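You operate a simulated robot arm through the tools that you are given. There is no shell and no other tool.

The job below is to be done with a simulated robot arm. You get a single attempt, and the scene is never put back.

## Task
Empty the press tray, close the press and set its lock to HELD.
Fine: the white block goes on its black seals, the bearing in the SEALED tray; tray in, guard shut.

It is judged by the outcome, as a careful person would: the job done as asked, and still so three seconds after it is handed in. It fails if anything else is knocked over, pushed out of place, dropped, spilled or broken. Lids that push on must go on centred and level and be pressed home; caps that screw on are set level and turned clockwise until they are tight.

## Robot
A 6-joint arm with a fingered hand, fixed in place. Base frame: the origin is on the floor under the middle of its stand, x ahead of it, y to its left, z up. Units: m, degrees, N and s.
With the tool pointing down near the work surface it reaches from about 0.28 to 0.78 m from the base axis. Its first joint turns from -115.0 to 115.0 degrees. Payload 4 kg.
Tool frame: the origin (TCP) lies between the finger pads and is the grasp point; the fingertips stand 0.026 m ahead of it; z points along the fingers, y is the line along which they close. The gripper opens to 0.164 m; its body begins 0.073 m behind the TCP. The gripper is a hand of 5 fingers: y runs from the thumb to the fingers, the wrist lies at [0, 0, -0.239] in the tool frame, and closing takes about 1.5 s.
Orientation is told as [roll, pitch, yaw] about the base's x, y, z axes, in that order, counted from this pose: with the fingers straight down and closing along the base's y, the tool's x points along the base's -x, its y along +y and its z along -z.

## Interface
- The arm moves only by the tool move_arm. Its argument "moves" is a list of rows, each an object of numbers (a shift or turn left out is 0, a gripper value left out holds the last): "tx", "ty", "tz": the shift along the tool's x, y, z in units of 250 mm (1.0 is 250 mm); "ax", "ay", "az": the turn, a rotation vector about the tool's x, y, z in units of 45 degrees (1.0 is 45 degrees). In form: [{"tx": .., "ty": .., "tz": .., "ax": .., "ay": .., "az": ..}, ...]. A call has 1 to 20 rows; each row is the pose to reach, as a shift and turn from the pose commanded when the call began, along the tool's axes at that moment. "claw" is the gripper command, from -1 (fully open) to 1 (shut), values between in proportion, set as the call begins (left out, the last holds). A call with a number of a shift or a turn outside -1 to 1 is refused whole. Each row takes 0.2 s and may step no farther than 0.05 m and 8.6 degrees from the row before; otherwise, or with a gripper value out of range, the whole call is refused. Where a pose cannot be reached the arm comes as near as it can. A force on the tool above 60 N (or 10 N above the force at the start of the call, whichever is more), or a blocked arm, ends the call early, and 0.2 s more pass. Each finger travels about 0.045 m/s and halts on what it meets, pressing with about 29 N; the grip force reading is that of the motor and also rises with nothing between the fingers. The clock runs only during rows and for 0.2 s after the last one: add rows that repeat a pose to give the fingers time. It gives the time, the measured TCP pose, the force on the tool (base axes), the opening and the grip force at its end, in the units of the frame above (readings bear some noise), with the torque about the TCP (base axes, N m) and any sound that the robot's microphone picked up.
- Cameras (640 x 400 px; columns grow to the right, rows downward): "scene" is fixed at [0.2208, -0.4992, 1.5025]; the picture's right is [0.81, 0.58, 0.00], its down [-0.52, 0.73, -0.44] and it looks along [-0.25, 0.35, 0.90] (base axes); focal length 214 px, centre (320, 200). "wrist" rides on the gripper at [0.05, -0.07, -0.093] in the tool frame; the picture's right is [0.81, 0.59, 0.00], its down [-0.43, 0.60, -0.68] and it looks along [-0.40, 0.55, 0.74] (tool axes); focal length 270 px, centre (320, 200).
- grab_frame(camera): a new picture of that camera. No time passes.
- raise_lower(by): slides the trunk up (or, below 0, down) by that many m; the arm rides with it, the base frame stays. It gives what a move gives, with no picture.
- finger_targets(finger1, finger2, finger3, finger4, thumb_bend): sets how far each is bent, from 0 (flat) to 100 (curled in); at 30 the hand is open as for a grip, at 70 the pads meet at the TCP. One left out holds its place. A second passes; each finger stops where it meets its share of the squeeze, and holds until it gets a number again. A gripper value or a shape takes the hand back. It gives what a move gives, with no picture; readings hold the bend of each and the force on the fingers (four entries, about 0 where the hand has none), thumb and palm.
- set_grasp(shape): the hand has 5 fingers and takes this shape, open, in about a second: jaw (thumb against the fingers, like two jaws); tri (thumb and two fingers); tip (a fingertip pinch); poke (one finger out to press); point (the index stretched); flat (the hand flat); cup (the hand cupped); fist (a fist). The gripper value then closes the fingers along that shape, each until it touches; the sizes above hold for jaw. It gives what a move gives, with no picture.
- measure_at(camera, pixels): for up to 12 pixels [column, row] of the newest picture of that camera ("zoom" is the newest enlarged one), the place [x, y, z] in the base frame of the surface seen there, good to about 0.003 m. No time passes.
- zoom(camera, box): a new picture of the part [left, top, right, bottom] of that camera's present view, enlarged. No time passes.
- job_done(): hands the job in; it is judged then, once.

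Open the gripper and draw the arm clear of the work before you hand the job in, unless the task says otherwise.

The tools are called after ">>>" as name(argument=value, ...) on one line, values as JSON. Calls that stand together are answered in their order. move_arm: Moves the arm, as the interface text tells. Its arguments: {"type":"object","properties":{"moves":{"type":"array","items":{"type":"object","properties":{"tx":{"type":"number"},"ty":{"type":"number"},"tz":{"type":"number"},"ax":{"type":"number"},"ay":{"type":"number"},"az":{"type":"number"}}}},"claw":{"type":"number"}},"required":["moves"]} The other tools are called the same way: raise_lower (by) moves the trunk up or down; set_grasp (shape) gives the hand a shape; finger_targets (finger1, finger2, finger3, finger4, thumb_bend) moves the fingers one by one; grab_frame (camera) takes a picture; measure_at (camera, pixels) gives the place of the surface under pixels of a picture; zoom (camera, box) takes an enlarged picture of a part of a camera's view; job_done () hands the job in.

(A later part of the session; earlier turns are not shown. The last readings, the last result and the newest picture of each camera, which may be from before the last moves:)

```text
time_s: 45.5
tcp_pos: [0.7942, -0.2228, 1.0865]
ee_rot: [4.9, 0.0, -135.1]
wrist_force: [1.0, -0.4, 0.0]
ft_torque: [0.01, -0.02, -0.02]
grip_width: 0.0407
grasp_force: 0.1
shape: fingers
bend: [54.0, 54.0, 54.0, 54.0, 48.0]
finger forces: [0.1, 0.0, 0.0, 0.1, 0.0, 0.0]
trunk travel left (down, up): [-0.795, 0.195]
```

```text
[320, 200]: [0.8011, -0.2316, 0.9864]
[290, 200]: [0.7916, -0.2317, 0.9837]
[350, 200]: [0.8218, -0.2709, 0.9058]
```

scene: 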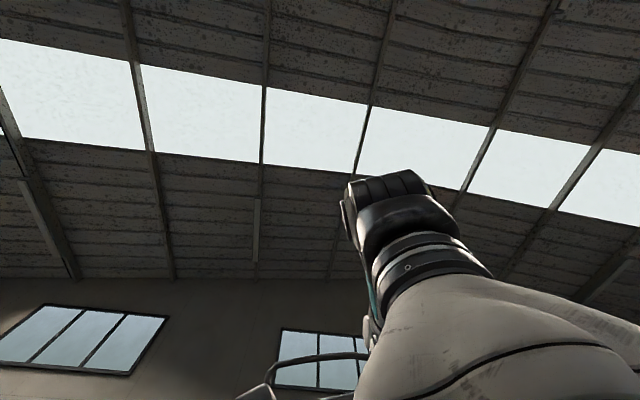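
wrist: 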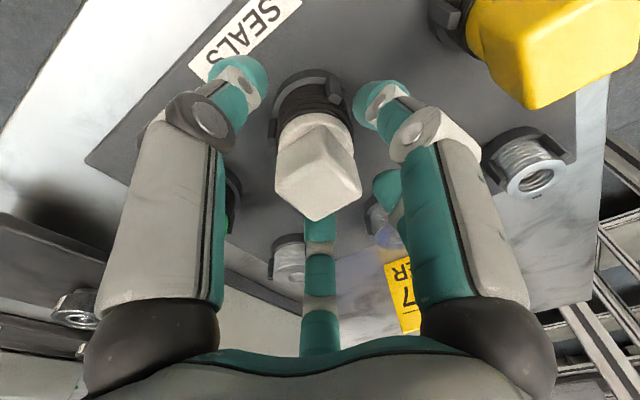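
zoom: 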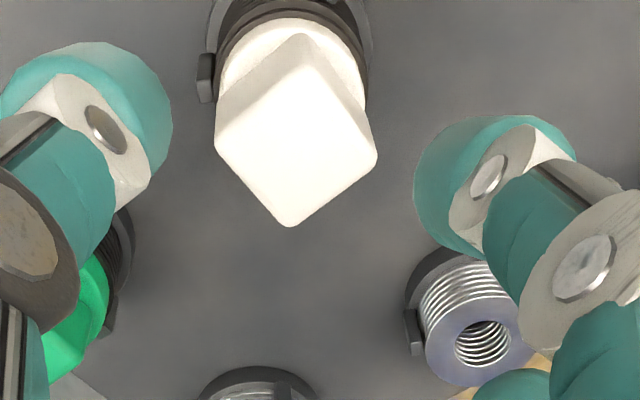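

The white block is seated with its top at z≈0.985, like the green one. Now I'll go back over to the press tray for the bearing, first retreating and crossing high.

>>> move_arm(moves=[{"tx": -0.08, "ty": -0.06, "tz": -0.053}, {"tx": -0.2, "ty": -0.12, "tz": -0.107}, {"tx": -0.33, "ty": -0.18, "tz": -0.16}, {"tx": -0.46, "ty": -0.24, "tz": -0.214}, {"tx": -0.6, "ty": -0.298, "tz": -0.267}])

>>> move_arm(moves=[{"tx": -0.15}, {"tx": -0.3}, {"tx": -0.45}, {"tx": -0.6}])

>>> grab_frame(camera="wrist")

```text
time_s: 46.7
tcp_pos: [0.63, -0.2722, 1.1462]
ee_rot: [4.9, 0.0, -134.9]
wrist_force: [-0.1, -0.5, 0.2]
ft_torque: [0.02, -0.02, 0.03]
grip_width: 0.0404
grasp_force: 0.1
shape: fingers
bend: [54.0, 54.0, 54.0, 54.0, 48.0]
finger forces: [0.0, 0.0, 0.0, 0.0, 0.0, 0.0]
trunk travel left (down, up): [-0.795, 0.195]
```

```text
time_s: 47.7
tcp_pos: [0.5245, -0.3787, 1.1446]
ee_rot: [5.0, 0.0, -134.9]
wrist_force: [-0.7, -0.4, 1.1]
ft_torque: [0.03, 0.02, 0.02]
grip_width: 0.0407
grasp_force: 0.0
shape: fingers
bend: [54.0, 54.0, 54.0, 54.0, 48.0]
finger forces: [0.0, 0.1, 0.0, 0.1, 0.0, 0.0]
trunk travel left (down, up): [-0.795, 0.195]
```

```text
taken
```

wrist: 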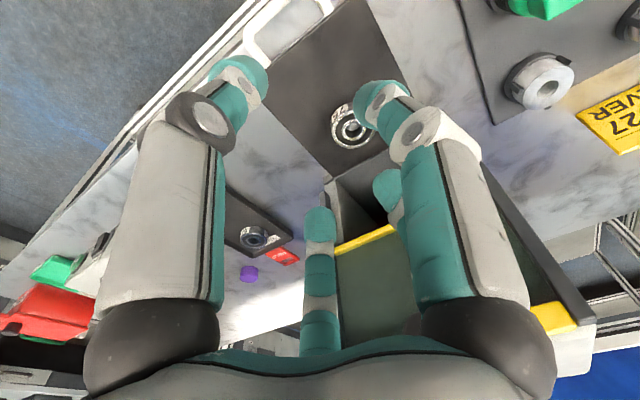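

The bearing is on the tray at (350,128). I'll spread the digits a bit more and zoom in to measure the bearing.

>>> finger_targets(finger1=44, finger2=50, finger3=50, finger4=44, thumb_bend=44)

>>> zoom(camera="wrist", box=[310, 90, 390, 170])

```text
time_s: 48.7
tcp_pos: [0.5241, -0.3795, 1.1451]
ee_rot: [5.0, 0.0, -135.0]
wrist_force: [0.6, -0.2, 0.0]
ft_torque: [0.01, 0.01, 0.0]
grip_width: 0.0566
grasp_force: 0.1
shape: fingers
bend: [44.0, 50.0, 50.0, 44.0, 44.0]
finger forces: [0.1, 0.0, 0.0, 0.0, 0.0, 0.0]
trunk travel left (down, up): [-0.795, 0.195]
```

```text
5.00 times, centred on (350, 130) of wrist
```

zoom: 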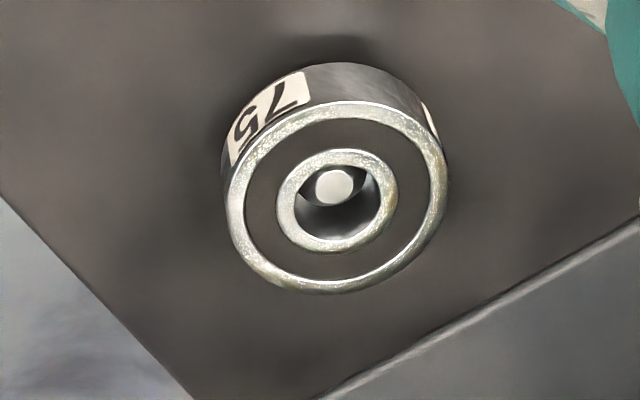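

The bearing's black-sealed face is visible with a small locating pin in its bore at (333,187). I'll measure around its outer ring.

>>> measure_at(camera="zoom", pixels=[[236, 205], [435, 170], [350, 110], [335, 286], [275, 135], [405, 255], [255, 255], [410, 130], [333, 187], [335, 245], [150, 200], [340, 85]])

```text
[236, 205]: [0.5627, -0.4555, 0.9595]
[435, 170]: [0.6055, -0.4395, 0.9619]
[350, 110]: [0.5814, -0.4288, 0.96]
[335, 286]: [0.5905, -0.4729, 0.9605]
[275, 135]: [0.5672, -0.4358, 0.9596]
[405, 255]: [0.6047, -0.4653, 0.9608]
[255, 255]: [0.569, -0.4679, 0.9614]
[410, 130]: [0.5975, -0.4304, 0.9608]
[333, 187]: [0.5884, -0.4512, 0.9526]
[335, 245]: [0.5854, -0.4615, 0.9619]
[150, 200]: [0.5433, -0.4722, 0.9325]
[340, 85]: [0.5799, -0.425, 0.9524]
```

The bearing's centre is about [0.585,-0.4495], top z 0.9605 and roughly 49 mm across, sitting on the plate at z 0.9325. I'll move to 50 mm above its grasp height with the digits spread around it.

>>> move_arm(moves=[{"tx": -0.006, "ty": 0.065, "tz": 0.106}, {"tx": -0.011, "ty": 0.13, "tz": 0.212}, {"tx": -0.017, "ty": 0.195, "tz": 0.318}, {"tx": -0.022, "ty": 0.26, "tz": 0.424}, {"tx": -0.028, "ty": 0.325, "tz": 0.53}])

>>> grab_frame(camera="wrist")

>>> zoom(camera="wrist", box=[220, 60, 420, 260])

```text
time_s: 49.9
tcp_pos: [0.5866, -0.4479, 1.0187]
ee_rot: [5.0, 0.1, -134.9]
wrist_force: [-0.4, 0.1, -0.7]
ft_torque: [0.03, 0.0, 0.06]
grip_width: 0.0568
grasp_force: 0.2
shape: fingers
bend: [44.0, 50.0, 50.0, 44.0, 44.0]
finger forces: [0.1, 0.1, 0.0, 0.0, 0.1, 0.0]
trunk travel left (down, up): [-0.795, 0.195]
```

```text
taken
```

wrist: 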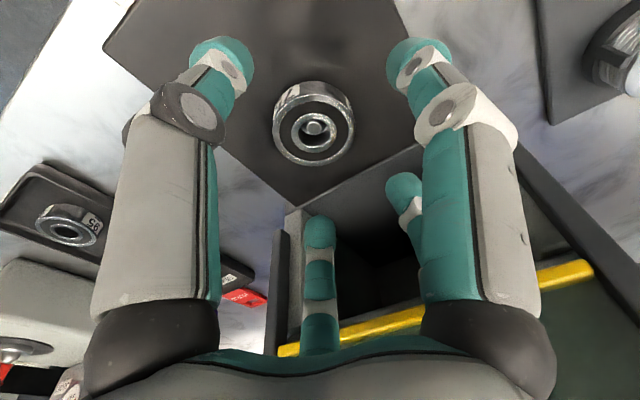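

```text
2.00 times, centred on (320, 160) of wrist
```

zoom: 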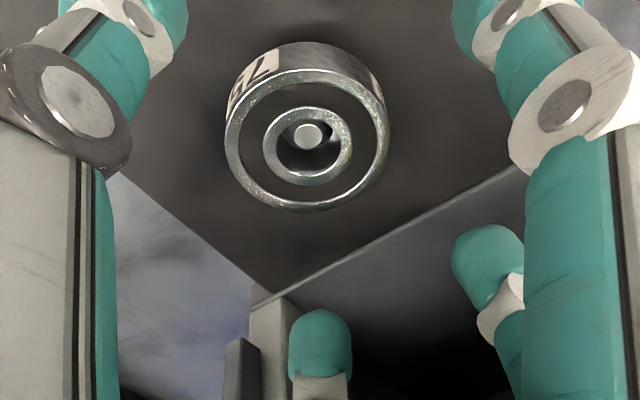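

The bearing is framed between the digits; I'll re-measure its ring here for the final approach.

>>> measure_at(camera="zoom", pixels=[[232, 140], [384, 140], [312, 74], [305, 205], [250, 100], [365, 185], [255, 190], [362, 92]])

```text
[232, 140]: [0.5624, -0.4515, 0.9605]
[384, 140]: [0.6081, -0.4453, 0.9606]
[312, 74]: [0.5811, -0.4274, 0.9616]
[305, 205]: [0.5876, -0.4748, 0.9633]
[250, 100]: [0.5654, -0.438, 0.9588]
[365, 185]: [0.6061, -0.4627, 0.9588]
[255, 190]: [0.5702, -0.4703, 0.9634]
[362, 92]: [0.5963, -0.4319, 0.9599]
```

The centre holds at [0.5847,-0.450]. I'll descend to TCP z≈0.970, so the fingertips reach a bit below the bearing's mid-height.

>>> move_arm(moves=[{"tx": -0.002, "ty": -0.004, "tz": 0.05}, {"tx": -0.004, "ty": -0.009, "tz": 0.1}, {"tx": -0.004, "ty": -0.013, "tz": 0.15}, {"tx": -0.004, "ty": -0.017, "tz": 0.196}])

>>> grab_frame(camera="wrist")

>>> zoom(camera="wrist", box=[220, 80, 420, 280])

```text
time_s: 50.9
tcp_pos: [0.5842, -0.45, 0.9729]
ee_rot: [5.3, 0.0, -135.0]
wrist_force: [-0.2, -0.5, 8.1]
ft_torque: [0.3, 0.32, 0.01]
grip_width: 0.0573
grasp_force: 4.3
shape: fingers
bend: [44.0, 50.0, 50.0, 44.0, 44.0]
finger forces: [0.0, 0.1, 0.0, 0.0, 7.9, 0.0]
trunk travel left (down, up): [-0.795, 0.195]
```

```text
taken
```

wrist: 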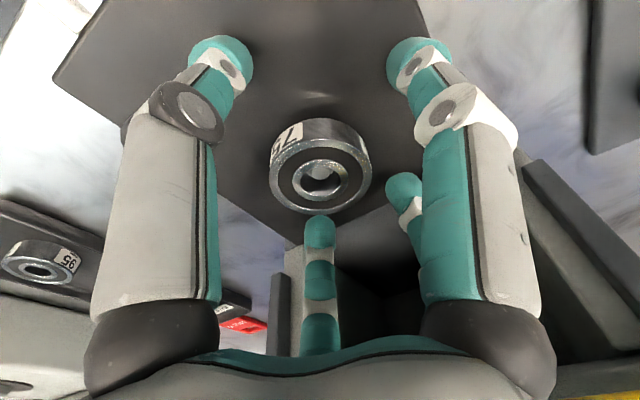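

```text
2.00 times, centred on (320, 180) of wrist
```

zoom: 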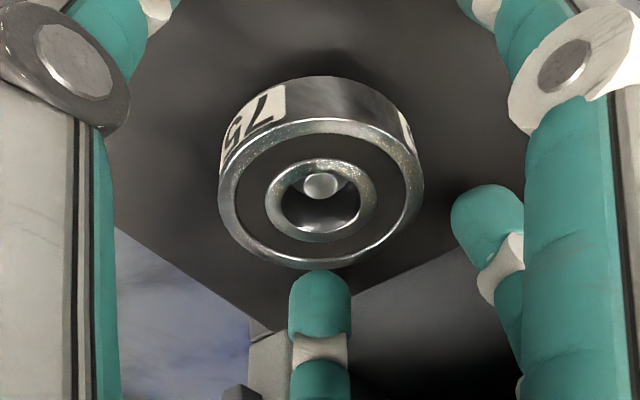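

The thumb tip is touching the tray plate (8 N upward, thumb 7.9 N). I'll raise 5 mm, then close the digits around the bearing.

>>> move_arm(moves=[{"ty": 0.001, "tz": -0.01}, {"ty": 0.002, "tz": -0.02}])

>>> finger_targets(finger1=56, finger2=56, finger3=56, finger4=56, thumb_bend=53)

>>> zoom(camera="wrist", box=[220, 80, 420, 280])

```text
time_s: 51.5
tcp_pos: [0.5831, -0.4502, 0.9751]
ee_rot: [4.9, -0.1, -135.0]
wrist_force: [-0.8, 0.4, 0.3]
ft_torque: [-0.04, -0.01, -0.01]
grip_width: 0.057
grasp_force: 0.1
shape: fingers
bend: [44.0, 50.0, 50.0, 44.0, 44.0]
finger forces: [0.1, 0.0, 0.1, 0.0, 0.1, 0.1]
trunk travel left (down, up): [-0.795, 0.195]
```

```text
time_s: 52.5
tcp_pos: [0.5829, -0.4499, 0.9766]
ee_rot: [5.0, -0.1, -135.0]
wrist_force: [-0.1, 0.4, -0.1]
ft_torque: [0.0, 0.02, 0.02]
grip_width: 0.0322
grasp_force: 0.2
shape: fingers
bend: [56.0, 56.0, 56.0, 56.0, 53.0]
finger forces: [0.0, 0.0, 0.0, 0.0, 0.0, 0.0]
trunk travel left (down, up): [-0.795, 0.195]
```

```text
2.00 times, centred on (320, 180) of wrist
```

zoom: 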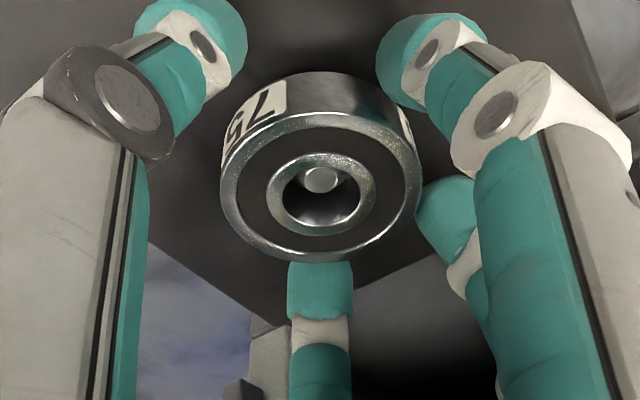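

All digits surround the bearing evenly with no contact yet. I'll close them fully onto its rim.

>>> finger_targets(finger1=70, finger2=70, finger3=70, finger4=70, thumb_bend=68)

>>> zoom(camera="wrist", box=[220, 80, 420, 280])

```text
time_s: 53.5
tcp_pos: [0.5844, -0.4508, 0.976]
ee_rot: [5.0, 0.0, -135.0]
wrist_force: [-0.1, 0.5, 0.8]
ft_torque: [-0.04, 0.01, -0.01]
grip_width: 0.0218
grasp_force: 23.9
shape: fingers
bend: [59.0, 59.0, 59.0, 59.0, 61.0]
finger forces: [7.7, 9.5, 9.6, 7.5, 13.1, 0.1]
trunk travel left (down, up): [-0.795, 0.195]
```

```text
2.00 times, centred on (320, 180) of wrist
```

zoom: 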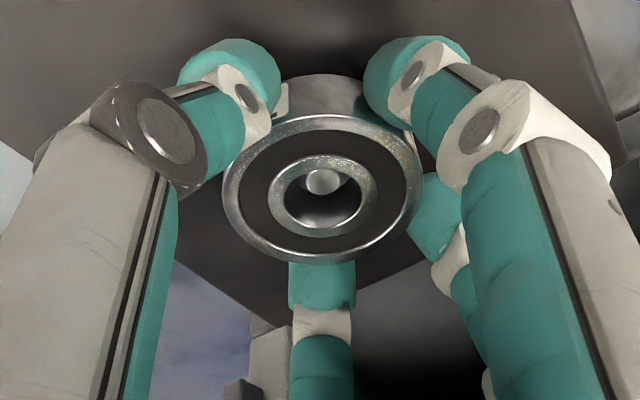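

All five digits grip the bearing evenly (7.5–13 N). I'll lift it straight up 40 mm, clear of its pin.

>>> move_arm(moves=[{"ty": 0.002, "tz": -0.02}, {"ty": 0.004, "tz": -0.045}, {"ty": 0.007, "tz": -0.075}, {"ty": 0.009, "tz": -0.105}, {"ty": 0.012, "tz": -0.133}, {"ty": 0.014, "tz": -0.159}])

>>> grab_frame(camera="wrist")

>>> zoom(camera="wrist", box=[220, 60, 420, 260])

```text
time_s: 54.9
tcp_pos: [0.5841, -0.4506, 1.015]
ee_rot: [5.0, 0.0, -135.1]
wrist_force: [-0.7, 0.0, -2.4]
ft_torque: [0.03, 0.03, 0.04]
grip_width: 0.0217
grasp_force: 23.2
shape: fingers
bend: [59.0, 59.0, 59.0, 59.0, 61.0]
finger forces: [7.4, 9.4, 9.5, 7.4, 12.8, 0.0]
trunk travel left (down, up): [-0.795, 0.195]
```

```text
taken
```

wrist: 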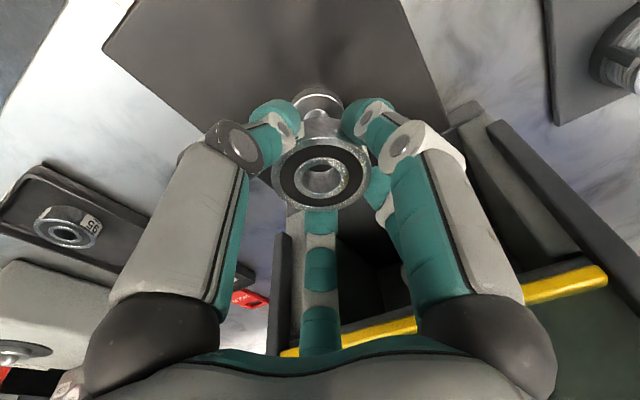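

```text
2.00 times, centred on (320, 160) of wrist
```

zoom: 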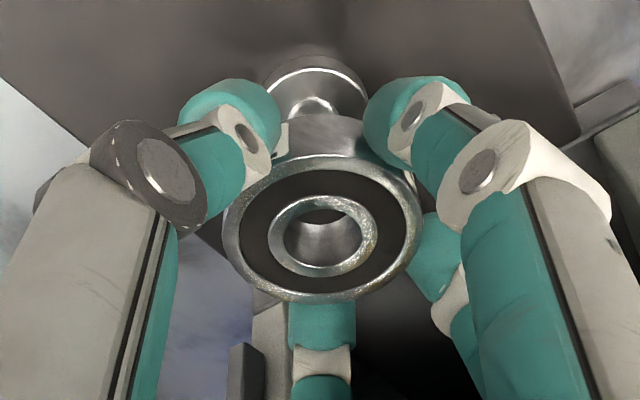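

The bearing is free, and a silver stepped disc with a pin remains on the tray at (315,100); I need to see whether it is a fixture. I'll lift further while backing off, then zoom on it.

>>> move_arm(moves=[{"ty": 0.0, "tz": -0.04}, {"ty": -0.04, "tz": -0.1}, {"ty": -0.1, "tz": -0.17}, {"ty": -0.16, "tz": -0.24}, {"ty": -0.22, "tz": -0.3}])

>>> grab_frame(camera="wrist")

>>> zoom(camera="wrist", box=[270, 60, 390, 160])

```text
time_s: 56.1
tcp_pos: [0.5392, -0.4059, 1.0876]
ee_rot: [5.1, 0.0, -135.0]
wrist_force: [-1.1, 0.4, -2.4]
ft_torque: [-0.01, -0.01, 0.03]
grip_width: 0.0214
grasp_force: 23.4
shape: fingers
bend: [59.0, 59.0, 59.0, 59.0, 61.0]
finger forces: [7.5, 9.4, 9.6, 7.3, 12.7, 0.0]
trunk travel left (down, up): [-0.795, 0.195]
```

```text
taken
```

wrist: 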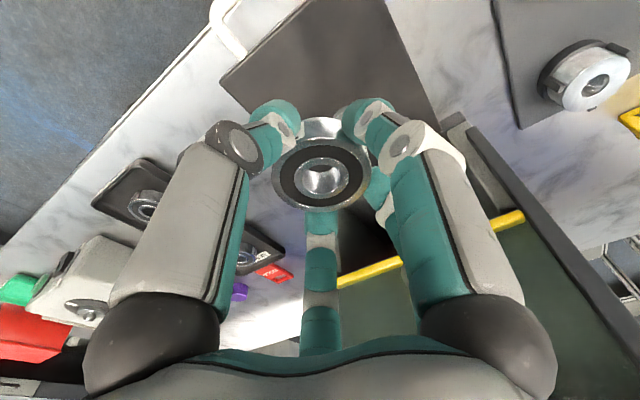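

```text
4.00 times, centred on (330, 110) of wrist
```

zoom: 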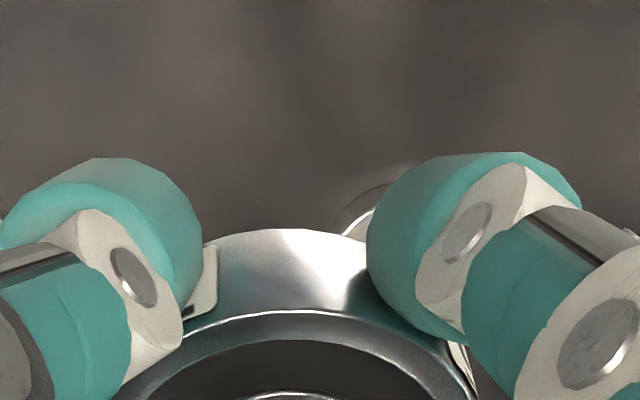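

The disc is hidden behind the bearing for now. I'll carry the bearing sideways toward the SEALED tray, keeping back from the press lever.

>>> move_arm(moves=[{"tx": -0.1, "ty": -0.06, "tz": -0.005}, {"tx": -0.22, "ty": -0.12, "tz": -0.01}, {"tx": -0.36, "ty": -0.12, "tz": -0.01}, {"tx": -0.5, "ty": -0.12, "tz": -0.01}, {"tx": -0.65, "ty": -0.12, "tz": -0.01}, {"tx": -0.8, "ty": -0.12, "tz": -0.01}])

>>> grab_frame(camera="wrist")

```text
time_s: 57.5
tcp_pos: [0.3772, -0.5272, 1.0866]
ee_rot: [4.9, 0.1, -135.1]
wrist_force: [-0.1, -0.4, -1.3]
ft_torque: [0.02, 0.02, 0.03]
grip_width: 0.0217
grasp_force: 23.2
shape: fingers
bend: [59.0, 59.0, 59.0, 59.0, 61.0]
finger forces: [7.6, 9.3, 9.5, 7.5, 12.5, 0.0]
trunk travel left (down, up): [-0.795, 0.195]
```

```text
taken
```

wrist: 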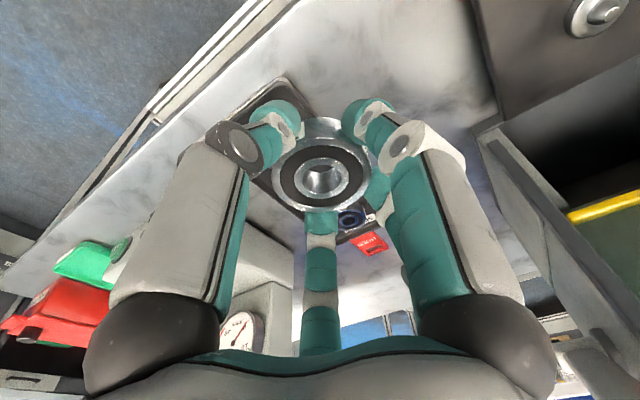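

The silver disc on the press tray now shows at (600,12). I'll zoom in on it and also look at the SEALED tray area below.

>>> zoom(camera="wrist", box=[540, 0, 640, 60])

>>> measure_at(camera="zoom", pixels=[[300, 70], [380, 90], [330, 110], [385, 50], [200, 150]])

>>> zoom(camera="wrist", box=[220, 60, 420, 280])

```text
6.40 times, centred on (590, 30) of wrist
```

zoom: 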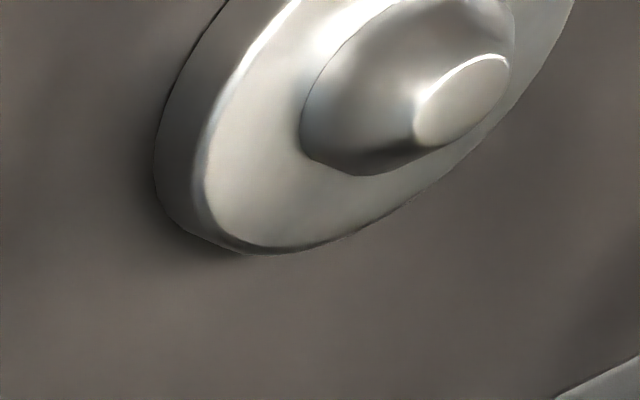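

```text
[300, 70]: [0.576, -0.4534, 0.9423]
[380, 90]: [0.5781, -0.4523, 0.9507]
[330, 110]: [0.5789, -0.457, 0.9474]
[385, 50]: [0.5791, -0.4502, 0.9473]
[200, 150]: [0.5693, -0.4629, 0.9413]
```

```text
1.82 times, centred on (320, 170) of wrist
```

zoom: 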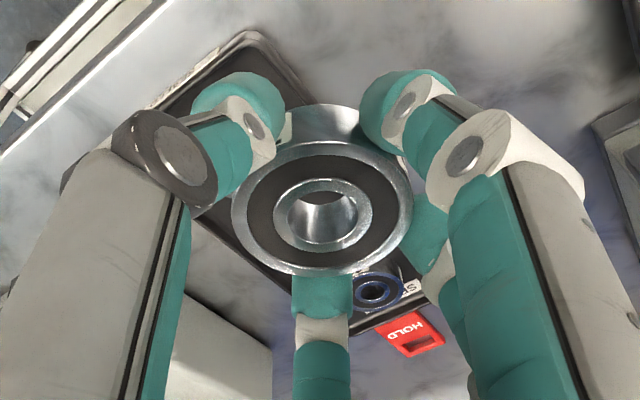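

The disc is a low boss with a chamfered pilot (z 0.942–0.953), clearly the tray's locating fixture, so the bearing is about 18 mm tall. I'll measure where the bearing sits in the hand and the SEALED tray's bearings.

>>> measure_at(camera="zoom", pixels=[[240, 212], [405, 205], [322, 147], [325, 270], [265, 165], [385, 255], [268, 255], [380, 160], [375, 290], [325, 190], [262, 40], [410, 335]])

```text
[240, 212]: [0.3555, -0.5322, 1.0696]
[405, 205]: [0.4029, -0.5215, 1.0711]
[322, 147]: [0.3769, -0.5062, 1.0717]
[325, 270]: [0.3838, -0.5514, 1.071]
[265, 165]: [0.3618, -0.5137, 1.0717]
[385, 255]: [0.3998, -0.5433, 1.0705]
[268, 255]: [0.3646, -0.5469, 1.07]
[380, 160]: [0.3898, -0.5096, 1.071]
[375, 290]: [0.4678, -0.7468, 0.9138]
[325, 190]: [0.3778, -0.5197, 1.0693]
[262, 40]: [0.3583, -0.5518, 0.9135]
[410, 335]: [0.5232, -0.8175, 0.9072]
```

The bearing is centred in the hand and level. Before moving in I'll check how close the test unit's white body is to the SEALED tray.

>>> measure_at(camera="wrist", pixels=[[270, 250], [285, 265], [265, 310], [245, 285], [240, 330], [280, 330], [125, 250], [85, 265], [350, 220], [265, 90], [140, 205], [370, 245]])

```text
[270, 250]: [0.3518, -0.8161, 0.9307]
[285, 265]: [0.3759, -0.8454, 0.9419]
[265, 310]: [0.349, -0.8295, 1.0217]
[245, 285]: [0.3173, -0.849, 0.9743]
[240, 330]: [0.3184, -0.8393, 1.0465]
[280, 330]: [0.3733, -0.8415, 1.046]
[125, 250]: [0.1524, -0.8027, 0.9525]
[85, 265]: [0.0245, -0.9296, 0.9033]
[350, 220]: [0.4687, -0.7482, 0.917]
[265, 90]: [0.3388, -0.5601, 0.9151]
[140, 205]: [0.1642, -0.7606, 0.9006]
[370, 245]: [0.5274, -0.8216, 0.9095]
```

The test unit's side is at v≈-0.33, well clear of the tray's middle. I'll move the bearing to above the free space between the 95 and 62 bearings, at z≈1.02.

>>> move_arm(moves=[{"tx": -0.08, "ty": 0.09, "tz": 0.05}, {"tx": -0.16, "ty": 0.2, "tz": 0.115}, {"tx": -0.23, "ty": 0.31, "tz": 0.18}, {"tx": -0.3, "ty": 0.42, "tz": 0.245}, {"tx": -0.352, "ty": 0.526, "tz": 0.311}])

>>> grab_frame(camera="wrist")

>>> zoom(camera="wrist", box=[200, 40, 440, 280])

```text
time_s: 58.7
tcp_pos: [0.4117, -0.688, 1.0196]
ee_rot: [4.7, -0.1, -134.9]
wrist_force: [-0.2, -0.2, -1.1]
ft_torque: [0.04, 0.03, 0.02]
grip_width: 0.0213
grasp_force: 23.5
shape: fingers
bend: [60.0, 59.0, 59.0, 59.0, 61.0]
finger forces: [7.4, 9.1, 9.4, 7.4, 12.3, 0.1]
trunk travel left (down, up): [-0.795, 0.195]
```

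```text
taken
```

wrist: 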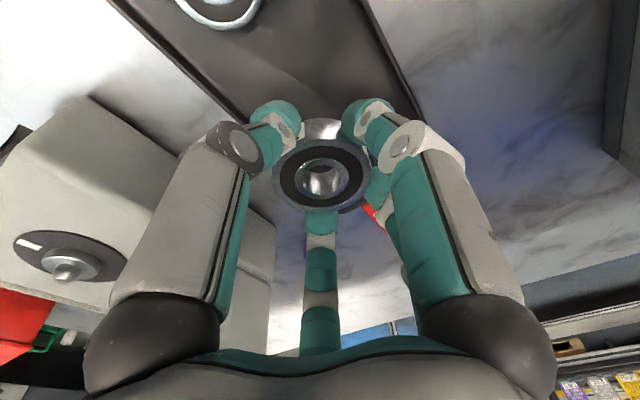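

```text
1.67 times, centred on (320, 160) of wrist
```

zoom: 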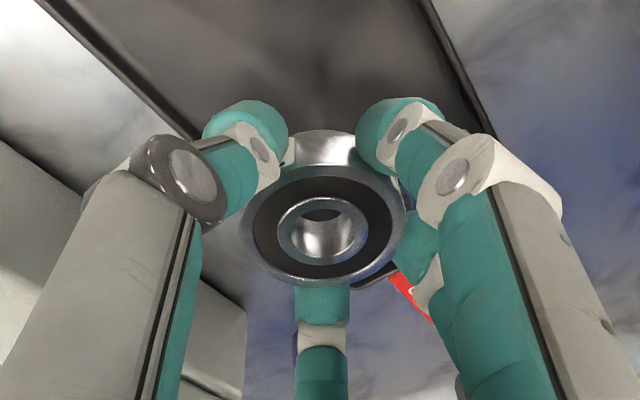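

The 95 bearing shows at the top (215,10) and the tray's long rims at either side. I'll measure those rims and the held bearing for the lateral centring.

>>> measure_at(camera="wrist", pixels=[[183, 55], [210, 85], [385, 40], [405, 85], [225, 26], [255, 10], [190, 12], [280, 180], [365, 175], [322, 150], [322, 208], [300, 60]])

```text
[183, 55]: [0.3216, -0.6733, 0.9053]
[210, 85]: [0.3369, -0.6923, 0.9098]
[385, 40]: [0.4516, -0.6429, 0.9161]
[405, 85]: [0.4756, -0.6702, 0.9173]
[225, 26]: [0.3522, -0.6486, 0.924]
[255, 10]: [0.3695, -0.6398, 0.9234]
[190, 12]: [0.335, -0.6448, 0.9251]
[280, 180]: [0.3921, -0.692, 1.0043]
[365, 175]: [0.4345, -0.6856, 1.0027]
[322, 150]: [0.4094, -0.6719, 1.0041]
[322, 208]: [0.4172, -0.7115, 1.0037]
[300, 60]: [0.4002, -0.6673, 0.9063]
```

The tray's centre line is v≈-0.193 and the held bearing is at u 0.780, v -0.196, above the free gap. I'll lower it by 65 mm with a 2 mm sideways correction.

>>> move_arm(moves=[{"tx": 0.002, "ty": -0.0045, "tz": 0.052}, {"tx": 0.004, "ty": -0.009, "tz": 0.104}, {"tx": 0.006, "ty": -0.0136, "tz": 0.155}, {"tx": 0.008, "ty": -0.018, "tz": 0.207}, {"tx": 0.008, "ty": -0.0227, "tz": 0.259}])

>>> grab_frame(camera="wrist")

>>> zoom(camera="wrist", box=[200, 40, 440, 280])

```text
time_s: 59.9
tcp_pos: [0.4148, -0.685, 0.9552]
ee_rot: [5.0, 0.0, -134.9]
wrist_force: [0.1, -0.3, -2.1]
ft_torque: [0.03, 0.0, 0.03]
grip_width: 0.0212
grasp_force: 22.7
shape: fingers
bend: [60.0, 59.0, 59.0, 59.0, 61.0]
finger forces: [7.5, 9.1, 9.4, 7.4, 12.3, 0.0]
trunk travel left (down, up): [-0.795, 0.195]
```

```text
taken
```

wrist: 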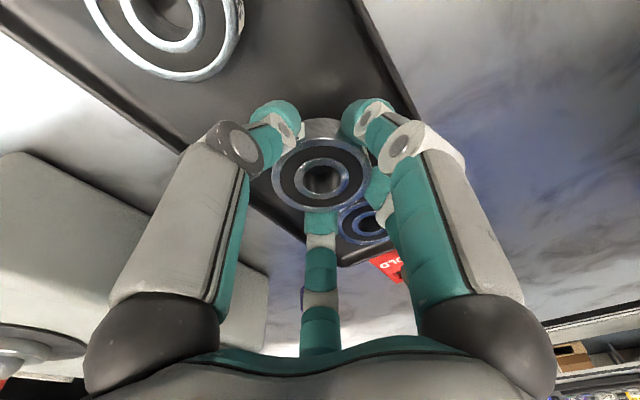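

```text
1.67 times, centred on (320, 160) of wrist
```

zoom: 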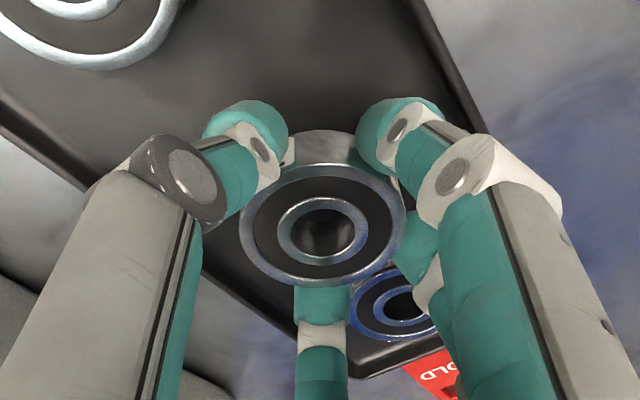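

The held bearing is just above the tray floor, between the 95 (top left) and 62 (lower right). I'll check the gaps by measuring the neighbours' near edges.

>>> measure_at(camera="zoom", pixels=[[355, 320], [375, 275], [405, 335], [100, 62], [150, 40], [60, 55], [245, 225], [400, 215], [322, 175], [325, 280], [400, 300]])

```text
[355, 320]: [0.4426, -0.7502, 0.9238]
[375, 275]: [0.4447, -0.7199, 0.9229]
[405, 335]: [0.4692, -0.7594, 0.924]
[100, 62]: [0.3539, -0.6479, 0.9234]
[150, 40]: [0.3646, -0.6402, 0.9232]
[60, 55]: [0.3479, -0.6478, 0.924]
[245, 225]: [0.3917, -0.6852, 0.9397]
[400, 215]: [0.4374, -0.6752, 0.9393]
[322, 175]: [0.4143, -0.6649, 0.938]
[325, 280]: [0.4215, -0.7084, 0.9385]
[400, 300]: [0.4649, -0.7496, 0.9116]
```

The 62 bearing's near edge is at u 0.823 and the 95's far edge at u 0.711, so I'll shift 8 mm back toward the middle of the gap and lower the bearing most of the remaining 14 mm.

>>> move_arm(moves=[{"ty": -0.016, "tz": -0.002}, {"ty": -0.032, "tz": -0.003}, {"ty": -0.033, "tz": 0.01}, {"ty": -0.0345, "tz": 0.025}, {"ty": -0.036, "tz": 0.043}])

```text
time_s: 61.1
tcp_pos: [0.4099, -0.6793, 0.9427]
ee_rot: [5.0, 0.0, -135.0]
wrist_force: [-0.1, 0.1, -1.3]
ft_torque: [-0.01, 0.01, 0.03]
grip_width: 0.0212
grasp_force: 22.9
shape: fingers
bend: [60.0, 59.0, 59.0, 59.0, 61.0]
finger forces: [7.4, 9.1, 9.4, 7.4, 12.4, 0.1]
trunk travel left (down, up): [-0.795, 0.195]
```

No contact yet at z 0.943. I'll ease down another 3 mm and watch for contact.

>>> move_arm(moves=[{"ty": -0.0003, "tz": 0.004}, {"ty": -0.0007, "tz": 0.008}, {"ty": -0.001, "tz": 0.012}])

```text
time_s: 61.9
tcp_pos: [0.4084, -0.6791, 0.9423]
ee_rot: [5.1, 0.1, -135.0]
wrist_force: [-1.3, 1.6, 8.4]
ft_torque: [0.32, 0.28, -0.03]
grip_width: 0.0214
grasp_force: 28.2
shape: fingers
bend: [60.0, 59.0, 59.0, 59.0, 61.0]
finger forces: [7.3, 9.3, 9.6, 7.3, 23.3, 0.0]
trunk travel left (down, up): [-0.795, 0.195]
```

The thumb tip has touched the tray floor (8.4 N), with the bearing at most a couple of millimetres above it. I'll relieve 1.5 mm and open the digits slightly to set the bearing down.

>>> move_arm(moves=[{"ty": 0.0005, "tz": -0.006}])

>>> finger_targets(finger1=55, finger2=55, finger3=55, finger4=55, thumb_bend=55)

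>>> grab_frame(camera="wrist")

>>> zoom(camera="wrist", box=[200, 40, 440, 280])

```text
time_s: 62.3
tcp_pos: [0.4092, -0.6789, 0.9422]
ee_rot: [4.9, 0.0, -135.0]
wrist_force: [-0.1, -1.1, 4.8]
ft_torque: [0.13, 0.13, 0.01]
grip_width: 0.0214
grasp_force: 26.9
shape: fingers
bend: [60.0, 59.0, 59.0, 59.0, 61.0]
finger forces: [7.3, 9.6, 9.6, 7.3, 20.2, 0.1]
trunk travel left (down, up): [-0.795, 0.195]
```

```text
time_s: 63.3
tcp_pos: [0.4095, -0.6792, 0.9429]
ee_rot: [5.0, 0.1, -135.0]
wrist_force: [1.5, -2.5, 6.2]
ft_torque: [0.07, 0.07, 0.01]
grip_width: 0.0266
grasp_force: 3.0
shape: fingers
bend: [55.0, 55.0, 55.0, 55.0, 57.0]
finger forces: [0.1, 0.0, 0.0, 0.0, 5.7, 0.0]
trunk travel left (down, up): [-0.795, 0.195]
```

```text
taken
```

wrist: 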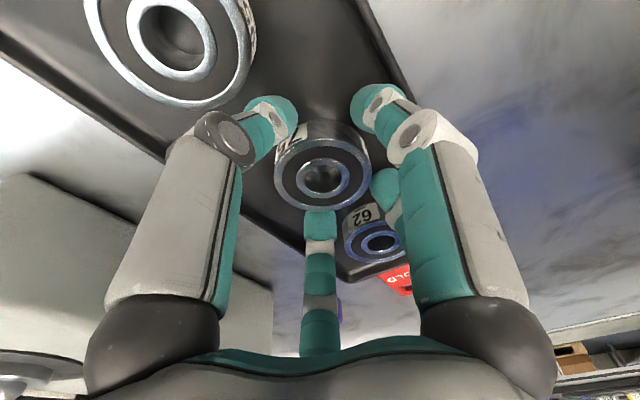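

```text
1.67 times, centred on (320, 160) of wrist
```

zoom: 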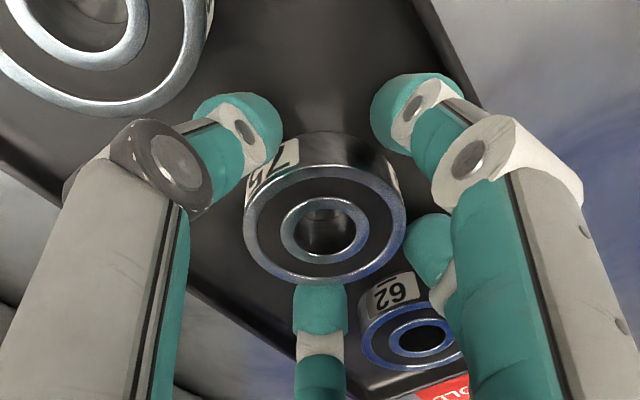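

The bearing is released (fingers read zero; only the thumb rests on the tray floor). I'll rise straight up slowly and check that the bearing stays.

>>> move_arm(moves=[{"ty": 0.001, "tz": -0.012}, {"ty": 0.002, "tz": -0.024}, {"ty": 0.0035, "tz": -0.04}])

>>> zoom(camera="wrist", box=[200, 40, 440, 280])

```text
time_s: 64.1
tcp_pos: [0.4103, -0.6802, 0.9514]
ee_rot: [4.9, -0.1, -135.0]
wrist_force: [-0.6, -0.2, -0.9]
ft_torque: [0.01, 0.02, 0.0]
grip_width: 0.0296
grasp_force: 0.0
shape: fingers
bend: [55.0, 55.0, 55.0, 55.0, 55.0]
finger forces: [0.0, 0.1, 0.0, 0.0, 0.1, 0.1]
trunk travel left (down, up): [-0.795, 0.195]
```

```text
1.67 times, centred on (320, 160) of wrist
```

zoom: 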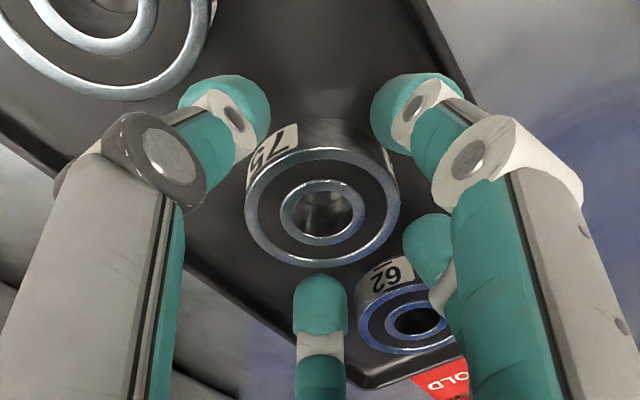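

The bearing stays flat on the tray floor between 95 and 62. I'll rise well clear and confirm.

>>> move_arm(moves=[{"ty": 0.005, "tz": -0.06}, {"ty": 0.011, "tz": -0.14}, {"ty": 0.02, "tz": -0.26}, {"ty": 0.0, "tz": -0.38}, {"ty": -0.08, "tz": -0.5}])

>>> grab_frame(camera="wrist")

>>> zoom(camera="wrist", box=[220, 40, 440, 240])

```text
time_s: 65.3
tcp_pos: [0.3879, -0.6564, 1.0779]
ee_rot: [5.1, 0.1, -135.0]
wrist_force: [0.9, -0.1, 0.8]
ft_torque: [-0.04, -0.02, 0.04]
grip_width: 0.0295
grasp_force: 0.1
shape: fingers
bend: [55.0, 55.0, 55.0, 55.0, 55.0]
finger forces: [0.1, 0.0, 0.1, 0.0, 0.0, 0.0]
trunk travel left (down, up): [-0.795, 0.195]
```

```text
taken
```

wrist: 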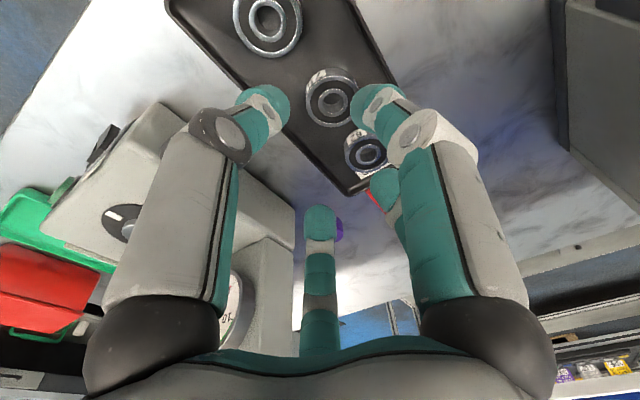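

```text
2.00 times, centred on (330, 140) of wrist
```

zoom: 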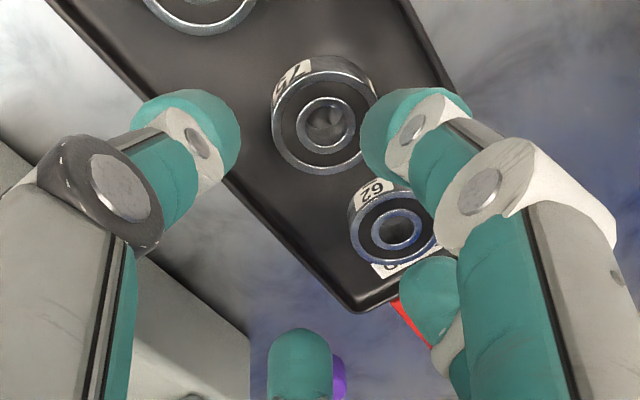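

The 75 bearing rests in the SEALED tray with all three bearings undisturbed. Next is pushing the press tray in: I'll back away from the bench, tilt the hand to 25 degrees, and return in front of the press.

>>> move_arm(moves=[{"ty": -0.158, "tz": -0.03, "ax": -0.089}, {"ty": -0.316, "tz": -0.06, "ax": -0.178}, {"ty": -0.474, "tz": -0.09, "ax": -0.266}, {"ty": -0.632, "tz": -0.12, "ax": -0.355}, {"ty": -0.79, "tz": -0.15, "ax": -0.444}])

>>> move_arm(moves=[{"tx": 0.14}, {"tx": 0.29}, {"tx": 0.44}, {"tx": 0.59}, {"tx": 0.74}, {"tx": 0.88}, {"tx": 1.0}])

>>> grab_frame(camera="wrist")

```text
time_s: 66.5
tcp_pos: [0.2459, -0.5169, 1.0939]
ee_rot: [25.2, -0.1, -135.0]
wrist_force: [-0.1, 0.3, 1.1]
ft_torque: [-0.02, -0.04, -0.01]
grip_width: 0.0298
grasp_force: 0.1
shape: fingers
bend: [55.0, 55.0, 55.0, 55.0, 55.0]
finger forces: [0.1, 0.0, 0.0, 0.1, 0.1, 0.0]
trunk travel left (down, up): [-0.795, 0.195]
```

```text
time_s: 68.1
tcp_pos: [0.424, -0.3376, 1.0946]
ee_rot: [25.1, -0.1, -135.0]
wrist_force: [1.0, 0.5, 0.1]
ft_torque: [-0.05, -0.03, -0.02]
grip_width: 0.0296
grasp_force: 0.1
shape: fingers
bend: [55.0, 55.0, 55.0, 55.0, 55.0]
finger forces: [0.1, 0.1, 0.0, 0.0, 0.0, 0.1]
trunk travel left (down, up): [-0.795, 0.195]
```

```text
taken
```

wrist: 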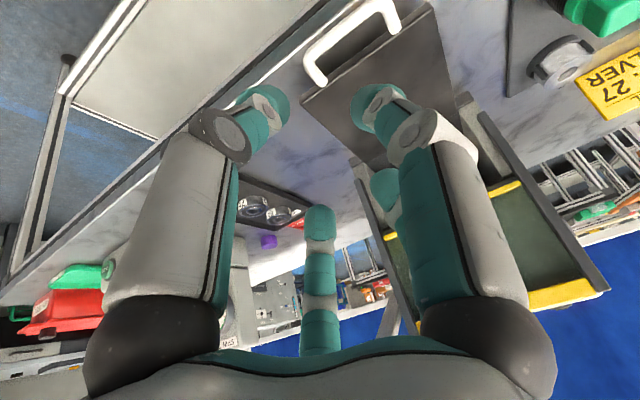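

The white handle is at the top of the view, from (315,70) to (385,10). I'll zoom in and measure it.

>>> zoom(camera="wrist", box=[280, 0, 440, 110])

>>> measure_at(camera="zoom", pixels=[[110, 215], [200, 130], [290, 50], [330, 10], [125, 260], [150, 305], [115, 180], [180, 250], [330, 140], [480, 55], [400, 10], [260, 100]])

```text
3.64 times, centred on (360, 55) of wrist
```

zoom: 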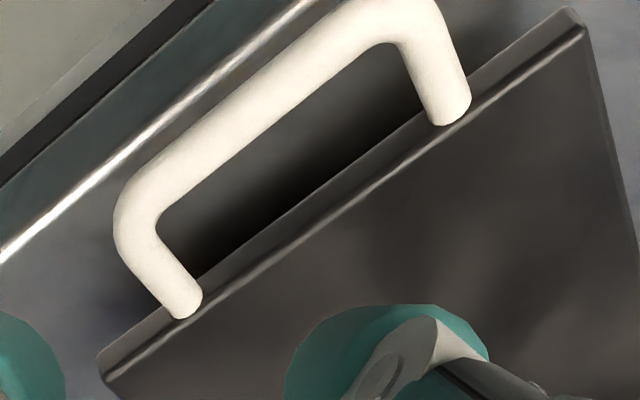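

```text
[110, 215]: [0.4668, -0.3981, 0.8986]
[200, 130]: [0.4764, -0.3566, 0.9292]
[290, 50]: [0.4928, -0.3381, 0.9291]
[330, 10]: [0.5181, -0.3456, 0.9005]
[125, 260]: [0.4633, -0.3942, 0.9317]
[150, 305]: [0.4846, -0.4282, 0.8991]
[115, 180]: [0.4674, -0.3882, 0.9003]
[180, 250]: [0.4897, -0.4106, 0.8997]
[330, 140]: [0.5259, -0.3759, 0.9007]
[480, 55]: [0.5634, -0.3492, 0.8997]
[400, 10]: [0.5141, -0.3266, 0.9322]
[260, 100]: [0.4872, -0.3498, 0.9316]
```

The handle bar is at u≈0.59, z≈0.926, spanning v 0.05–0.13, with a tray front edge at u 0.63. I'll close the digits into a compact point and come down in front of the handle with a 12 degree tilt.

>>> finger_targets(finger1=67, finger2=67, finger3=67, finger4=67, thumb_bend=67)

>>> move_arm(moves=[{"tx": 0.026, "ty": -0.045, "tz": 0.095, "ax": 0.058}, {"tx": 0.051, "ty": -0.09, "tz": 0.19, "ax": 0.116}, {"tx": 0.077, "ty": -0.135, "tz": 0.285, "ax": 0.173}, {"tx": 0.102, "ty": -0.18, "tz": 0.38, "ax": 0.231}, {"tx": 0.128, "ty": -0.225, "tz": 0.475, "ax": 0.289}])

>>> grab_frame(camera="wrist")

```text
time_s: 69.1
tcp_pos: [0.4216, -0.3398, 1.0946]
ee_rot: [24.9, 0.0, -135.0]
wrist_force: [0.2, 0.6, 0.7]
ft_torque: [0.03, 0.01, 0.01]
grip_width: 0.0013
grasp_force: 0.1
shape: fingers
bend: [67.0, 67.0, 67.0, 67.0, 67.0]
finger forces: [0.0, 0.0, 0.0, 0.0, 0.0, 0.0]
trunk travel left (down, up): [-0.795, 0.195]
```

```text
time_s: 70.3
tcp_pos: [0.4469, -0.315, 0.9625]
ee_rot: [11.9, 0.1, -135.1]
wrist_force: [0.8, 0.2, 0.2]
ft_torque: [0.0, 0.02, 0.01]
grip_width: 0.0013
grasp_force: 0.2
shape: fingers
bend: [67.0, 67.0, 67.0, 67.0, 67.0]
finger forces: [0.0, 0.0, 0.0, 0.1, 0.0, 0.0]
trunk travel left (down, up): [-0.795, 0.195]
```

```text
taken
```

wrist: 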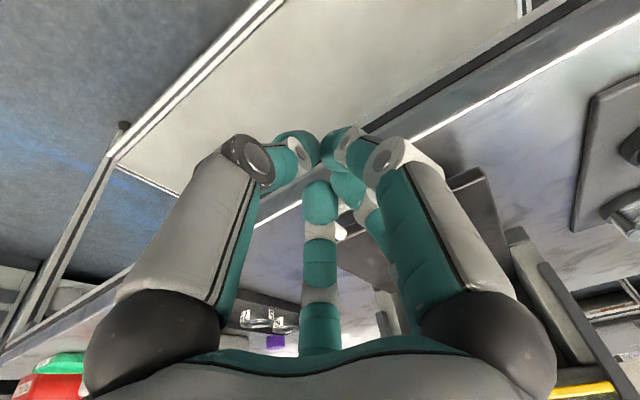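

TCP is at u 0.539, v 0.093, just in front of the handle (white bit at (340,233)). I'll go down 19 mm and begin pushing gently outward 50 mm.

>>> move_arm(moves=[{"ty": -0.008, "tz": 0.038}, {"ty": -0.0162, "tz": 0.0763}])

>>> move_arm(moves=[{"ty": 0.039, "tz": 0.008}, {"ty": 0.078, "tz": 0.0166}, {"ty": 0.117, "tz": 0.025}, {"ty": 0.156, "tz": 0.033}, {"ty": 0.196, "tz": 0.0416}])

>>> grab_frame(camera="wrist")

```text
time_s: 70.9
tcp_pos: [0.4453, -0.315, 0.9447]
ee_rot: [12.0, 0.1, -135.0]
wrist_force: [0.1, 0.5, 0.1]
ft_torque: [0.0, 0.01, 0.02]
grip_width: 0.0014
grasp_force: 0.0
shape: fingers
bend: [67.0, 67.0, 67.0, 67.0, 67.0]
finger forces: [0.0, 0.0, 0.0, 0.0, 0.0, 0.1]
trunk travel left (down, up): [-0.795, 0.195]
```

```text
time_s: 72.1
tcp_pos: [0.4809, -0.3518, 0.9432]
ee_rot: [12.1, 0.0, -135.0]
wrist_force: [0.0, -0.1, -0.2]
ft_torque: [0.01, 0.02, 0.02]
grip_width: 0.0014
grasp_force: 0.2
shape: fingers
bend: [67.0, 67.0, 67.0, 67.0, 67.0]
finger forces: [0.0, 0.2, 0.1, 0.1, 0.0, 0.0]
trunk travel left (down, up): [-0.795, 0.195]
```

```text
taken
```

wrist: 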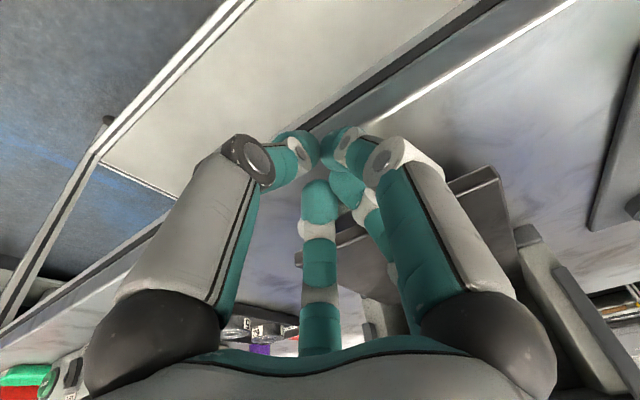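

Now at u 0.589 with negligible force, so I need to see whether the handle is moving with me. I'll zoom on the region around the fingertips.

>>> zoom(camera="wrist", box=[260, 110, 520, 300])

>>> measure_at(camera="zoom", pixels=[[520, 180], [575, 150], [420, 170], [300, 330], [330, 310], [545, 160], [250, 320], [330, 290]])

```text
2.11 times, centred on (390, 205) of wrist
```

zoom: 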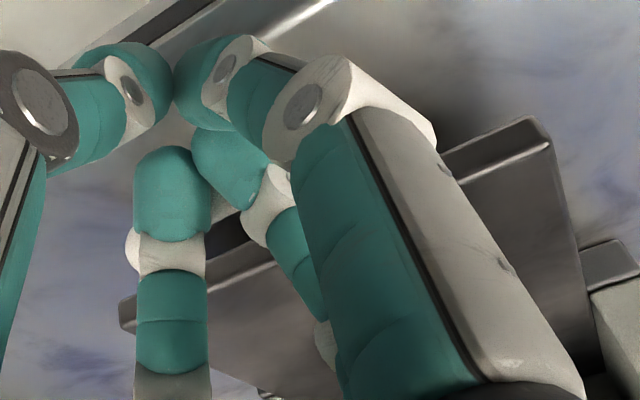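

```text
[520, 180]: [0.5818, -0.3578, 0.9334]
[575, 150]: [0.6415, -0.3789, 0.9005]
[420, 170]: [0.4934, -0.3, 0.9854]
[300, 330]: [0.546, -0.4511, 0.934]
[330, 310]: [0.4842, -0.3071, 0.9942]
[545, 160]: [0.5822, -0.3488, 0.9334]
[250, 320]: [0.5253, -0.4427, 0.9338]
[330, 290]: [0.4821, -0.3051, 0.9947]
```

The tray's front corner has moved from u 0.628 to about 0.658, so it is sliding with me. I'll continue pushing another 100 mm.

>>> move_arm(moves=[{"tx": 0.004, "ty": 0.049, "tz": 0.0104}, {"tx": 0.006, "ty": 0.098, "tz": 0.0208}, {"tx": 0.008, "ty": 0.147, "tz": 0.0312}, {"tx": 0.008, "ty": 0.196, "tz": 0.0416}, {"tx": 0.008, "ty": 0.245, "tz": 0.052}, {"tx": 0.008, "ty": 0.293, "tz": 0.0624}, {"tx": 0.008, "ty": 0.342, "tz": 0.0728}, {"tx": 0.008, "ty": 0.391, "tz": 0.0832}])

>>> grab_frame(camera="wrist")

>>> zoom(camera="wrist", box=[260, 110, 520, 300])

```text
time_s: 73.9
tcp_pos: [0.5524, -0.4229, 0.944]
ee_rot: [12.0, 0.0, -135.0]
wrist_force: [0.0, 0.4, 0.2]
ft_torque: [0.0, 0.01, 0.01]
grip_width: 0.0014
grasp_force: 0.1
shape: fingers
bend: [67.0, 67.0, 67.0, 67.0, 67.0]
finger forces: [0.1, 0.3, 0.1, 0.0, 0.0, 0.0]
trunk travel left (down, up): [-0.795, 0.195]
```

```text
taken
```

wrist: 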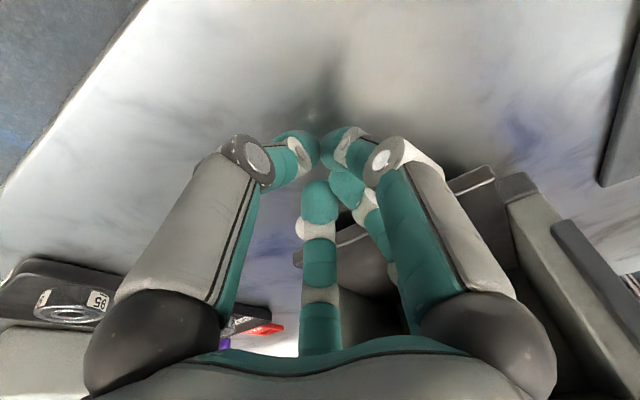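

```text
2.11 times, centred on (390, 205) of wrist
```

zoom: 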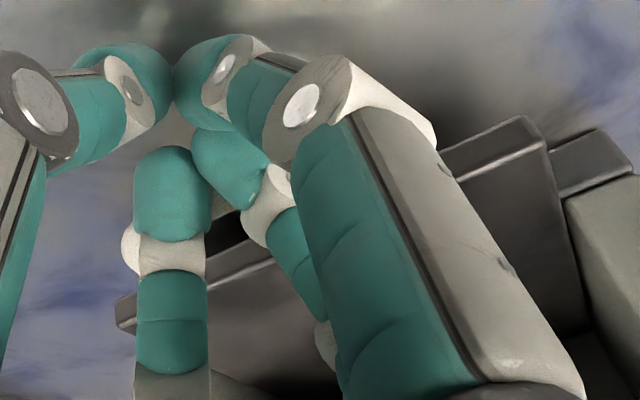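

The tray front edge is approaching the press front frame at (590,150). I'll measure both to see the remaining travel.

>>> measure_at(camera="zoom", pixels=[[538, 140], [520, 165], [565, 145], [600, 135], [600, 170], [575, 190], [118, 305], [135, 330], [570, 330], [450, 170]])

```text
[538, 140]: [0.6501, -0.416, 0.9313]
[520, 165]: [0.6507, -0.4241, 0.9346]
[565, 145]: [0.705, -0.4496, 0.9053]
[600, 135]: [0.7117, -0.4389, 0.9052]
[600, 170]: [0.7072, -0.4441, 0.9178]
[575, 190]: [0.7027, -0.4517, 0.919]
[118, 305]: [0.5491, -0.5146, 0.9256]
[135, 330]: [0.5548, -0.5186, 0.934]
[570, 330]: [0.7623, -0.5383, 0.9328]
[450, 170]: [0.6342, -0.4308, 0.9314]
```

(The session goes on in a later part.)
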